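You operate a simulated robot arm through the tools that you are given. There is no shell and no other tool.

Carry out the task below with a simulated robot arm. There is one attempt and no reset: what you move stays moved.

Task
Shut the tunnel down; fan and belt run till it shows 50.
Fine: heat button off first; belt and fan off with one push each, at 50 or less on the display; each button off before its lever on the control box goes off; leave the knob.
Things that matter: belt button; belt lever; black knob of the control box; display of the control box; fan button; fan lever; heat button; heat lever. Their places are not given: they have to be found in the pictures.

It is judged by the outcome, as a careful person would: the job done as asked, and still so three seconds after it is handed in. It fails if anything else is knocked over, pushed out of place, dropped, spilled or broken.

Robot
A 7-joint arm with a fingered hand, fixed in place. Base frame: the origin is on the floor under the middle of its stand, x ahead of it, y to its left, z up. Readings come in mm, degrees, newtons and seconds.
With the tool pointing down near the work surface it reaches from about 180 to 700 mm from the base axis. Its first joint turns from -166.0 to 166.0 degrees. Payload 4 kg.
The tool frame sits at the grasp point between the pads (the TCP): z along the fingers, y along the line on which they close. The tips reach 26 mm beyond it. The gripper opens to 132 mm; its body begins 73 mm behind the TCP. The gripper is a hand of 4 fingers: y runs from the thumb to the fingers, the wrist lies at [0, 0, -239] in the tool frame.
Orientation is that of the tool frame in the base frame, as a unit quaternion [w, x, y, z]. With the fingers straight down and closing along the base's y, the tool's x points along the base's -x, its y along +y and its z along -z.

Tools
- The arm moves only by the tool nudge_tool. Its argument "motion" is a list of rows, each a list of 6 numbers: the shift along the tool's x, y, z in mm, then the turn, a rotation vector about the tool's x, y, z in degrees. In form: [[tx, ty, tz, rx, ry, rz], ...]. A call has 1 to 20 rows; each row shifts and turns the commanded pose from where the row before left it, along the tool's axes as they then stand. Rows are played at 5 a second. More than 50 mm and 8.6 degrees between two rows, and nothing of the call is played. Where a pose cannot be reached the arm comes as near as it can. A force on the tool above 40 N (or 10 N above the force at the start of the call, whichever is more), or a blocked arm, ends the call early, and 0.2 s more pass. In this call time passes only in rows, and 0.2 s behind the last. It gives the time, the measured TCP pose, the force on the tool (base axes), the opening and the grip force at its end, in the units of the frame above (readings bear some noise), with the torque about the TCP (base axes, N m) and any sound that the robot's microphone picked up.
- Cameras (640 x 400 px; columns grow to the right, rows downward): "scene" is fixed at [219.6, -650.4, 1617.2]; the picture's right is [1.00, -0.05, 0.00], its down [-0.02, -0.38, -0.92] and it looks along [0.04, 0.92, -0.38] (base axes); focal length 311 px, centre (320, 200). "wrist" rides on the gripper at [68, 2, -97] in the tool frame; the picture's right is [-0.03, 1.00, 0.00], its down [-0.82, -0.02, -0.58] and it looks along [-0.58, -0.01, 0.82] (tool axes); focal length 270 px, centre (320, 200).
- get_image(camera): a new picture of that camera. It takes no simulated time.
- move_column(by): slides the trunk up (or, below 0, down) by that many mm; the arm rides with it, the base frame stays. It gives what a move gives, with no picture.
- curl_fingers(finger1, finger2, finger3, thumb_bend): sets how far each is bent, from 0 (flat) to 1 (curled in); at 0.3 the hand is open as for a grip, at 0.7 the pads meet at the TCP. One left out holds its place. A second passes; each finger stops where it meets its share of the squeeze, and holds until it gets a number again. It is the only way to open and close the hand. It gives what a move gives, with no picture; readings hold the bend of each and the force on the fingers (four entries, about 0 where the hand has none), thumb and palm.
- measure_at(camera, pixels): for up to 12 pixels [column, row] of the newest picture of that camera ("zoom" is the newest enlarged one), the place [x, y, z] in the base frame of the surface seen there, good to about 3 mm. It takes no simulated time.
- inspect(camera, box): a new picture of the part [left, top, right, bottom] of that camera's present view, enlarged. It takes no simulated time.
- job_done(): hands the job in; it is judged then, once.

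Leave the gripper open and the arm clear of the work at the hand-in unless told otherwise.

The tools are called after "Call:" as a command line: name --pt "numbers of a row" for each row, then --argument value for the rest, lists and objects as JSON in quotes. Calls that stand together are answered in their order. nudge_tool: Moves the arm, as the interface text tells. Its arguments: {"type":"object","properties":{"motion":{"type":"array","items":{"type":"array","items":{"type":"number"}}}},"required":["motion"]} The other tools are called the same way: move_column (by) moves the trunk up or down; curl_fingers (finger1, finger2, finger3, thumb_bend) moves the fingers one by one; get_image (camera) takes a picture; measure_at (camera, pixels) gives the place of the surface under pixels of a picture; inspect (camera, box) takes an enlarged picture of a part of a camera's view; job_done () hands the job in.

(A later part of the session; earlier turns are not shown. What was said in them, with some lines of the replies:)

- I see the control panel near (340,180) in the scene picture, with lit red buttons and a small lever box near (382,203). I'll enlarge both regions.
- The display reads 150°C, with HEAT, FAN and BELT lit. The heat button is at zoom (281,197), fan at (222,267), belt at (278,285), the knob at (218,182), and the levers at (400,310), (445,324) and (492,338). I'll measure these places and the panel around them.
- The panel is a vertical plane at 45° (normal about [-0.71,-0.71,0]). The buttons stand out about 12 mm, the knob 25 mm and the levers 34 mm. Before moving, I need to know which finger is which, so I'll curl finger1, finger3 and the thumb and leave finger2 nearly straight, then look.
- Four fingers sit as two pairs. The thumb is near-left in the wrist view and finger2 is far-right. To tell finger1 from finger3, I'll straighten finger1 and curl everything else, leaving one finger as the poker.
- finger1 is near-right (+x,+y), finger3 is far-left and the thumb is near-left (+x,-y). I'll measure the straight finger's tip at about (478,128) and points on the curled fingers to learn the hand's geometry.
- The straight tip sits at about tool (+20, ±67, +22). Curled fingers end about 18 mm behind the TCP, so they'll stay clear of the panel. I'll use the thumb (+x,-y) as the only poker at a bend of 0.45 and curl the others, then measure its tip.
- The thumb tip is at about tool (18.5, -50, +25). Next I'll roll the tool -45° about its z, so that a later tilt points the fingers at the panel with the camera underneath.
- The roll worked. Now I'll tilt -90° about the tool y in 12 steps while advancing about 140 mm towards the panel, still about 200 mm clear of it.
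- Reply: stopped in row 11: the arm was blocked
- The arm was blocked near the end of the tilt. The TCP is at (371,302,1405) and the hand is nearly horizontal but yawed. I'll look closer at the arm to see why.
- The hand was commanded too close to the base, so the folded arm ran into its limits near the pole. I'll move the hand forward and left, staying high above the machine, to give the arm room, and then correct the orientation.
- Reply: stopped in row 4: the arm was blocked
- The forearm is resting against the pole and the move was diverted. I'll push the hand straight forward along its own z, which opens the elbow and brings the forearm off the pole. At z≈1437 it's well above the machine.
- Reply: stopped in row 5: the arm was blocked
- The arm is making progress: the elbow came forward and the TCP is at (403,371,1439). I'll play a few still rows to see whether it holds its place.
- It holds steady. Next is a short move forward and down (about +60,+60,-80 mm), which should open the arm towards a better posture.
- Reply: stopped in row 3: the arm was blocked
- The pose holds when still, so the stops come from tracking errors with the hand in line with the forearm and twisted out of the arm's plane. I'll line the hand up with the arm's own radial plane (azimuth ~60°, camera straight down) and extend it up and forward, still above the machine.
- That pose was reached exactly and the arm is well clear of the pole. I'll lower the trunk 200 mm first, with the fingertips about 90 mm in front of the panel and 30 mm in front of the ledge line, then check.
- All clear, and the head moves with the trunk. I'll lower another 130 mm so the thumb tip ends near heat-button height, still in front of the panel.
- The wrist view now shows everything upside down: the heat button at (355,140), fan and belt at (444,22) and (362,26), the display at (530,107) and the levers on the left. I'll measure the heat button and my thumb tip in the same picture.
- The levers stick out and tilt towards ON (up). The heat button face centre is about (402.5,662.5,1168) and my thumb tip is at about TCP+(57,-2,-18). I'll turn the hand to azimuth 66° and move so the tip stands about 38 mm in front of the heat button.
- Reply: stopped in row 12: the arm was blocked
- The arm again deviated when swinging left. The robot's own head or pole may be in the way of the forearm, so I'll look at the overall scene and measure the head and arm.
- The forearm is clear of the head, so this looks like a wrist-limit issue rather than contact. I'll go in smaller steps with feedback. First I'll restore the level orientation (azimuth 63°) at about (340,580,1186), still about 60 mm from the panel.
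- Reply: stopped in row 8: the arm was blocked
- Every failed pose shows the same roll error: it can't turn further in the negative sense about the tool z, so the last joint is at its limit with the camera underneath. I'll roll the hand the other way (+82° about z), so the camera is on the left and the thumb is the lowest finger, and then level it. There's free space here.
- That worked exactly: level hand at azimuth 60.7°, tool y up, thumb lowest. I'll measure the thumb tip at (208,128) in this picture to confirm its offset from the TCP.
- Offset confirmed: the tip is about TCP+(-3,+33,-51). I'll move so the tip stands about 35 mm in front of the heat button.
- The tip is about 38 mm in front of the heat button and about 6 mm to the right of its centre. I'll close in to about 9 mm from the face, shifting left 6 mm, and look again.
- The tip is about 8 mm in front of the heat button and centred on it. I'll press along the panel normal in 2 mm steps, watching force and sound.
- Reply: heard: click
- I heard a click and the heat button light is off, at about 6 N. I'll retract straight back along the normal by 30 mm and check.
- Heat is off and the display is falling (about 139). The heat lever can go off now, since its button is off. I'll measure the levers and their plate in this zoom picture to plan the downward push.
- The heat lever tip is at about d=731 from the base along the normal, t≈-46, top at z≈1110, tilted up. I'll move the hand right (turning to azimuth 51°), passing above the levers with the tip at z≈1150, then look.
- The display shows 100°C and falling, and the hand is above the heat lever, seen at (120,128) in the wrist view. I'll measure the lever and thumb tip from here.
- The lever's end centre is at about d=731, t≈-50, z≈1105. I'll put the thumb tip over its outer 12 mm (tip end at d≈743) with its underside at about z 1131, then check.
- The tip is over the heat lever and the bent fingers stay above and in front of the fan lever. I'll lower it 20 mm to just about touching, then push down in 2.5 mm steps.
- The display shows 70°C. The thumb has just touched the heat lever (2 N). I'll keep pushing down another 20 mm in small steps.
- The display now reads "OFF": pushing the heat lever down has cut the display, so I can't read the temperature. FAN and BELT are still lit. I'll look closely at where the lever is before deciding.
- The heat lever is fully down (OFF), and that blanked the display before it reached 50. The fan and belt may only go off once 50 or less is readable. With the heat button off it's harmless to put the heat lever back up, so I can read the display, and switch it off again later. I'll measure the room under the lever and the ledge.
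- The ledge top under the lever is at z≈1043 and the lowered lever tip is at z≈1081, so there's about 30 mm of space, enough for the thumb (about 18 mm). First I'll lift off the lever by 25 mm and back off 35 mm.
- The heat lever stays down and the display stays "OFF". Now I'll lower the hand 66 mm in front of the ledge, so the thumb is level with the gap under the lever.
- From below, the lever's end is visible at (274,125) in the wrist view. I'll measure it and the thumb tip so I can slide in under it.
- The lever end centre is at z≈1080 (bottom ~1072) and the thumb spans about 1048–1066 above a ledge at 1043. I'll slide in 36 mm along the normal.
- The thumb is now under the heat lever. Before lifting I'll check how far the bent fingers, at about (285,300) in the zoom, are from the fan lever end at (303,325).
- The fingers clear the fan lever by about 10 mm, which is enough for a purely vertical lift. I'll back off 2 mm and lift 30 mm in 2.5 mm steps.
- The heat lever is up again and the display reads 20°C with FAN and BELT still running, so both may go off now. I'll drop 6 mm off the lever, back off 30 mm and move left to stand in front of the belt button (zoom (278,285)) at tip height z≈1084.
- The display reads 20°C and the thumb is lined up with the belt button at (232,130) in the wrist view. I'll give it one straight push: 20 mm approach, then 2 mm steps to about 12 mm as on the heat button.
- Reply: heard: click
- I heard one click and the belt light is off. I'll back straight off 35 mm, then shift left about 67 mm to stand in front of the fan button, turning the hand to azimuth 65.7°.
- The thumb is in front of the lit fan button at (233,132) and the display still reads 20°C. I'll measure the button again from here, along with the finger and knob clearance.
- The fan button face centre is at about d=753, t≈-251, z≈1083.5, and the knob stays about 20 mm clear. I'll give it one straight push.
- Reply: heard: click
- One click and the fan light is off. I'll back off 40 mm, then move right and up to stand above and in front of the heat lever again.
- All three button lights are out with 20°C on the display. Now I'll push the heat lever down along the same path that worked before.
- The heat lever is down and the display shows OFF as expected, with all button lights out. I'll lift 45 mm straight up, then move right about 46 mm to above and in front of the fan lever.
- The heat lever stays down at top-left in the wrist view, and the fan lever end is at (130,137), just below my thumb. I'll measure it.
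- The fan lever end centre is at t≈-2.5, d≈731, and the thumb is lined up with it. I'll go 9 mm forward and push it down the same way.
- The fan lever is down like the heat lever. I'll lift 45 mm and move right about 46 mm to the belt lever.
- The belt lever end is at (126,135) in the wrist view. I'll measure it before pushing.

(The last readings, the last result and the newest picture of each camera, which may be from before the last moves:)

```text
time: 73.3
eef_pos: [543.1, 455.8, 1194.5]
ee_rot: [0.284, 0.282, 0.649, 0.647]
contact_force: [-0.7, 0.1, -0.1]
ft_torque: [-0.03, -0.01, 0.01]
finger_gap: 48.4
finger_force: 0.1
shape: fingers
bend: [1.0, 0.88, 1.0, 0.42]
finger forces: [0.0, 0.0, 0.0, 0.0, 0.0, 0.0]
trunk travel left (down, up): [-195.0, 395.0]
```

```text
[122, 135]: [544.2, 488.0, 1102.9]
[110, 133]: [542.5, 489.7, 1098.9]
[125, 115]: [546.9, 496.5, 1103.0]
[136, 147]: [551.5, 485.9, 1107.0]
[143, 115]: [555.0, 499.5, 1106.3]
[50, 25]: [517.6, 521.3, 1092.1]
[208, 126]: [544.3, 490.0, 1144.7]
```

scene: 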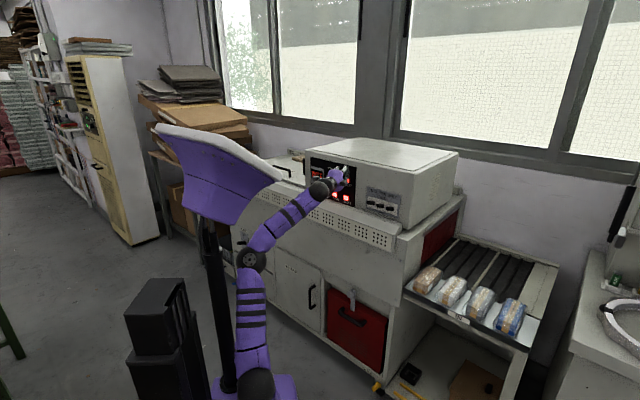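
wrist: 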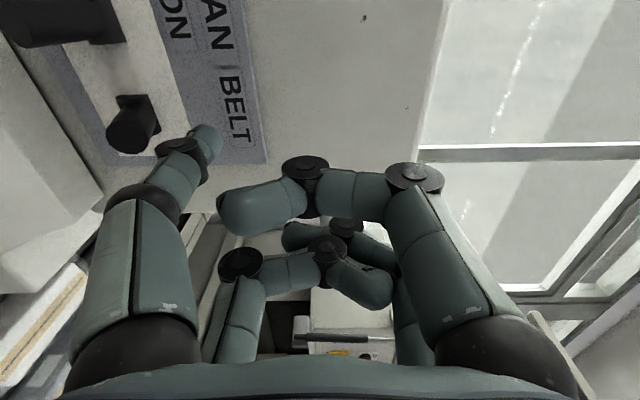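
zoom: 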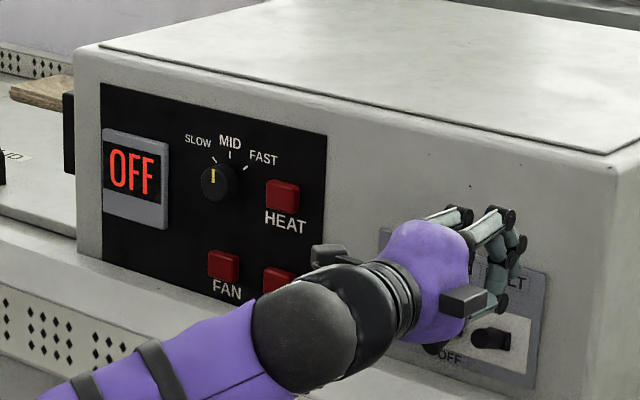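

The belt lever centre is at t≈42.5. I'll go 10 mm forward and 1 mm left, then push it down the same way.

Call:
nudge_tool --pt "0.7 0 5 0 0 0" --pt "0.7 0 5 0 0 0" --pt "0 -4.8 0 0 0 0" --pt "0 -4.8 0 0 0 0" --pt "0 -4.8 0 0 0 0" --pt "0 -4.8 0 0 0 0" --pt "0 -4.8 0 0 0 0" --pt "0 -2.5 0 0 0 0" --pt "0 -2.5 0 0 0 0" --pt "0 -2.5 0 0 0 0" --pt "0 -2.5 0 0 0 0" --pt "0 -2.5 0 0 0 0" --pt "0 -2.5 0 0 0 0" --pt "0 -2.5 0 0 0 0" --pt "0 -2.5 0 0 0 0" --pt "0 -2.5 0 0 0 0"

Call:
get_image --camera "wrist"

Call:
inspect --camera "scene" --box '[290, 140, 420, 221]'

```text
time: 76.7
eef_pos: [548.3, 462.8, 1147.6]
ee_rot: [0.285, 0.282, 0.649, 0.647]
contact_force: [-2.9, -2.2, 5.0]
ft_torque: [0.05, 0.11, 0.1]
finger_gap: 45.8
finger_force: 3.2
shape: fingers
bend: [1.0, 0.88, 1.0, 0.45]
finger forces: [0.1, 0.0, 0.0, 0.0, 6.5, 0.1]
trunk travel left (down, up): [-195.0, 395.0]
```

```text
taken
```

wrist: 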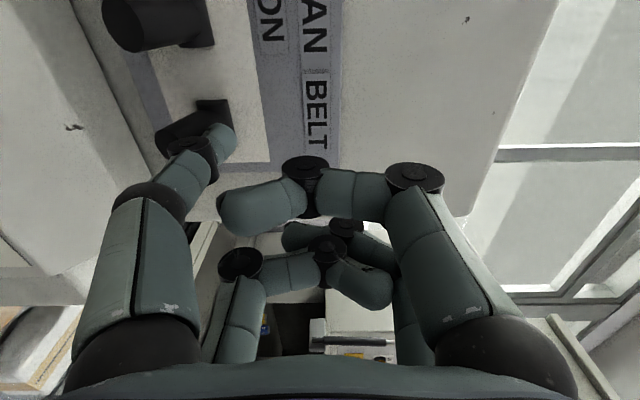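

```text
4.92 times, centred on (355, 180) of scene
```

zoom: 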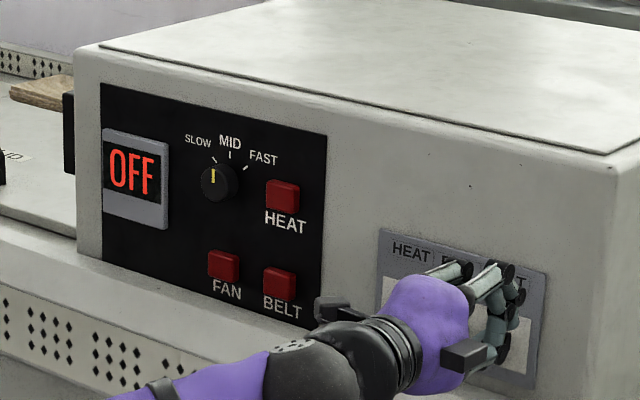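

All three levers are down. I'll lift 50 mm and back off 90 mm from the panel, then check everything.

Call:
nudge_tool --pt "0 10 0 0 0 0" --pt "0 10 0 0 0 0" --pt "0 10 0 0 0 0" --pt "0 10 0 0 0 0" --pt "0 10 0 0 0 0" --pt "0 0 -9 0 0 0" --pt "0 0 -9 0 0 0" --pt "0 0 -9 0 0 0" --pt "0 0 -9 0 0 0" --pt "0 0 -9 0 0 0" --pt "0 0 -9 0 0 0" --pt "0 0 -9 0 0 0" --pt "0 0 -9 0 0 0" --pt "0 0 -9 0 0 0" --pt "0 0 -9 0 0 0" --pt "0 0 0 0 0 0"

Call:
get_image --camera "wrist"

Call:
get_image --camera "scene"

Call:
inspect --camera "scene" --box '[290, 140, 420, 221]'

```text
time: 80.1
eef_pos: [500.7, 385.5, 1197.6]
ee_rot: [0.301, 0.294, 0.643, 0.639]
contact_force: [0.7, 0.4, -0.8]
ft_torque: [0.01, 0.0, 0.02]
finger_gap: 48.5
finger_force: 0.0
shape: fingers
bend: [1.0, 0.88, 1.0, 0.42]
finger forces: [0.0, 0.0, 0.1, 0.0, 0.0, 0.1]
trunk travel left (down, up): [-195.0, 395.0]
```

```text
taken
```

wrist: 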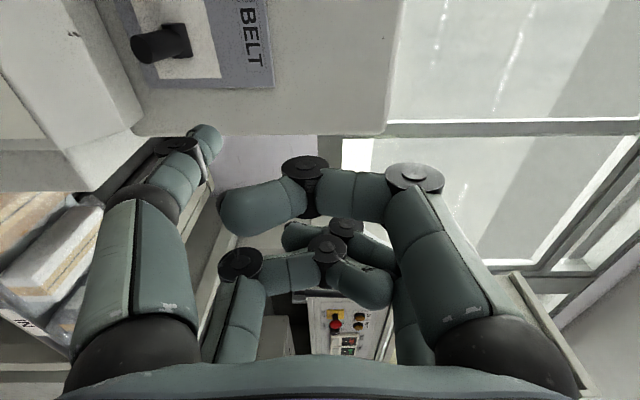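

```text
taken
```

scene: 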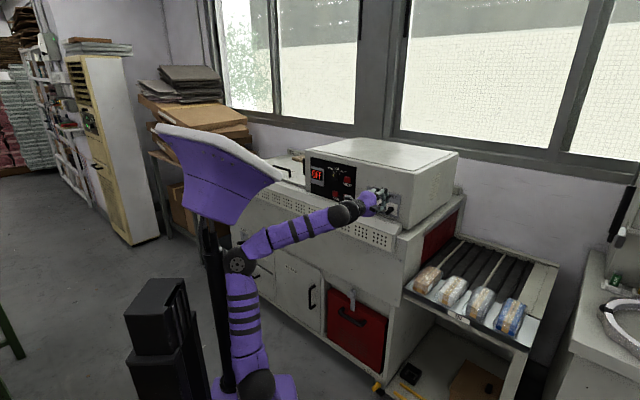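

```text
4.92 times, centred on (355, 180) of scene
```

zoom: 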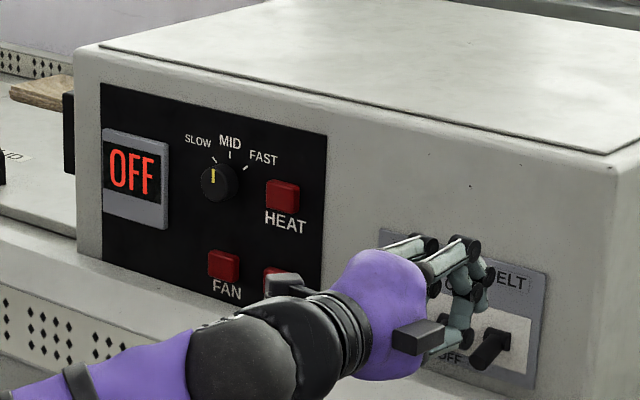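

The hand is clear, and the display, buttons and knob look right. I'll raise the trunk 200 mm to clear the work and uncover the levers in the scene view.

Call:
move_column --by 200

Call:
get_image --camera "scene"

Call:
inspect --camera "scene" --box '[290, 140, 420, 221]'

```text
time: 82.3
eef_pos: [499.5, 387.0, 1398.5]
ee_rot: [0.297, 0.295, 0.642, 0.642]
contact_force: [-0.2, 0.5, -0.6]
ft_torque: [-0.02, 0.0, 0.0]
finger_gap: 48.9
finger_force: 0.0
shape: fingers
bend: [1.0, 0.88, 1.0, 0.42]
finger forces: [0.1, 0.0, 0.0, 0.0, 0.0, 0.0]
trunk travel left (down, up): [-395.0, 195.0]
```

```text
taken
```

scene: 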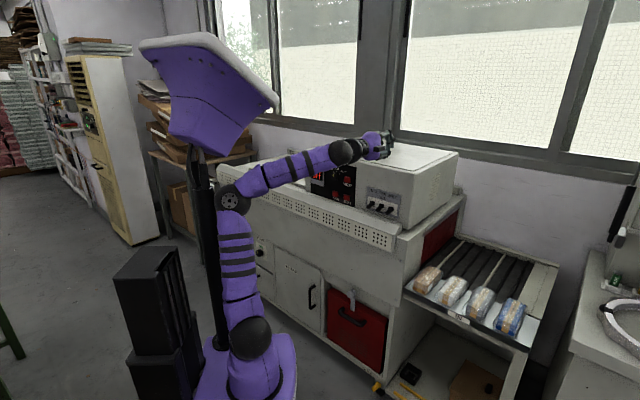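

```text
4.92 times, centred on (355, 180) of scene
```

zoom: 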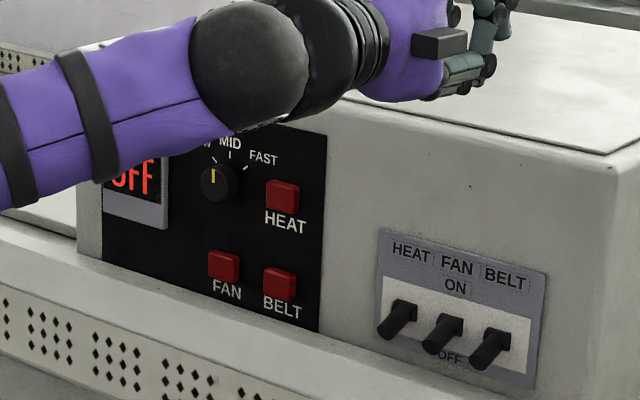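

All three levers point to OFF, all three buttons are dark, the display shows OFF and the knob hasn't moved. The hand is well clear, so I'll open it to finish.

Call:
curl_fingers --finger1 0.3 --finger2 0.3 --finger3 0.3 --thumb_bend 0.3

Call:
get_image --camera "scene"

Call:
inspect --camera "scene" --box '[290, 140, 420, 221]'

```text
time: 83.3
eef_pos: [498.5, 386.4, 1399.1]
ee_rot: [0.296, 0.295, 0.643, 0.642]
contact_force: [0.4, 0.3, 0.7]
ft_torque: [-0.02, 0.01, 0.0]
finger_gap: 132.6
finger_force: 0.0
shape: fingers
bend: [0.3, 0.3, 0.3, 0.3]
finger forces: [0.0, 0.0, 0.1, 0.1, 0.0, 0.0]
trunk travel left (down, up): [-395.0, 195.0]
```

```text
taken
```

scene: 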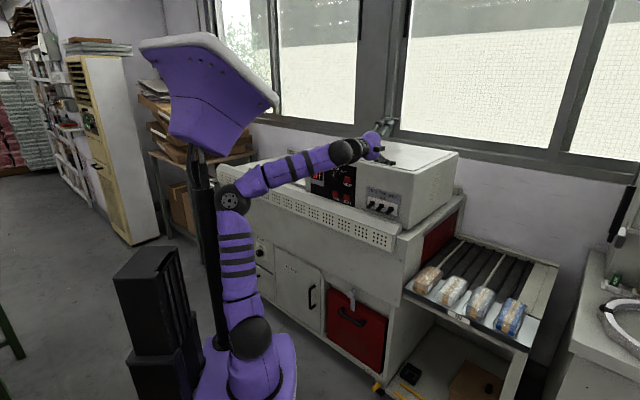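

```text
4.92 times, centred on (355, 180) of scene
```

zoom: 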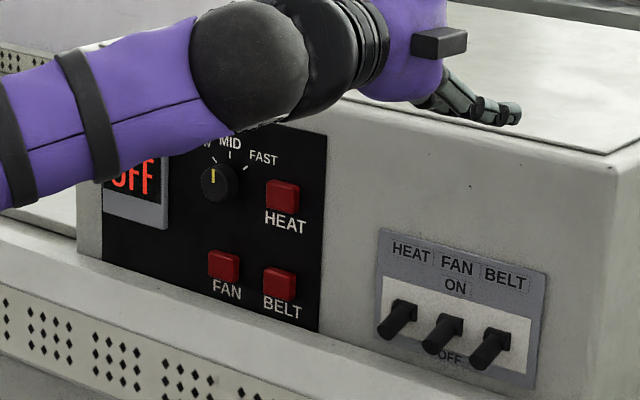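

The hand is open and clear of the machine. All the buttons and levers are off, the display shows OFF, the knob is untouched and nothing else has moved, so I'm handing the job in.

Call:
job_done

```text
The job is handed in.
```

The tunnel is shut down: the heat, fan and belt buttons are all dark, and all three levers on the control box are down at OFF. The knob is where it was, nothing else was moved, and the hand is open and clear of the machine.

- **Heat:** I pushed the heat button off first, at 150°C on the display.
- **Lever put back once:** I then pushed the heat lever off too early, at about 70°C. That made the display read "OFF", so I couldn't see the temperature. I put the lever back up, with the heat button still off, and the display came back at 20°C.
- **Belt and fan:** I switched each off with a single push while the display read 20°C. Both ran the whole time until then.
- **Levers:** I put the heat, fan and belt levers down last, each after its own button was off.
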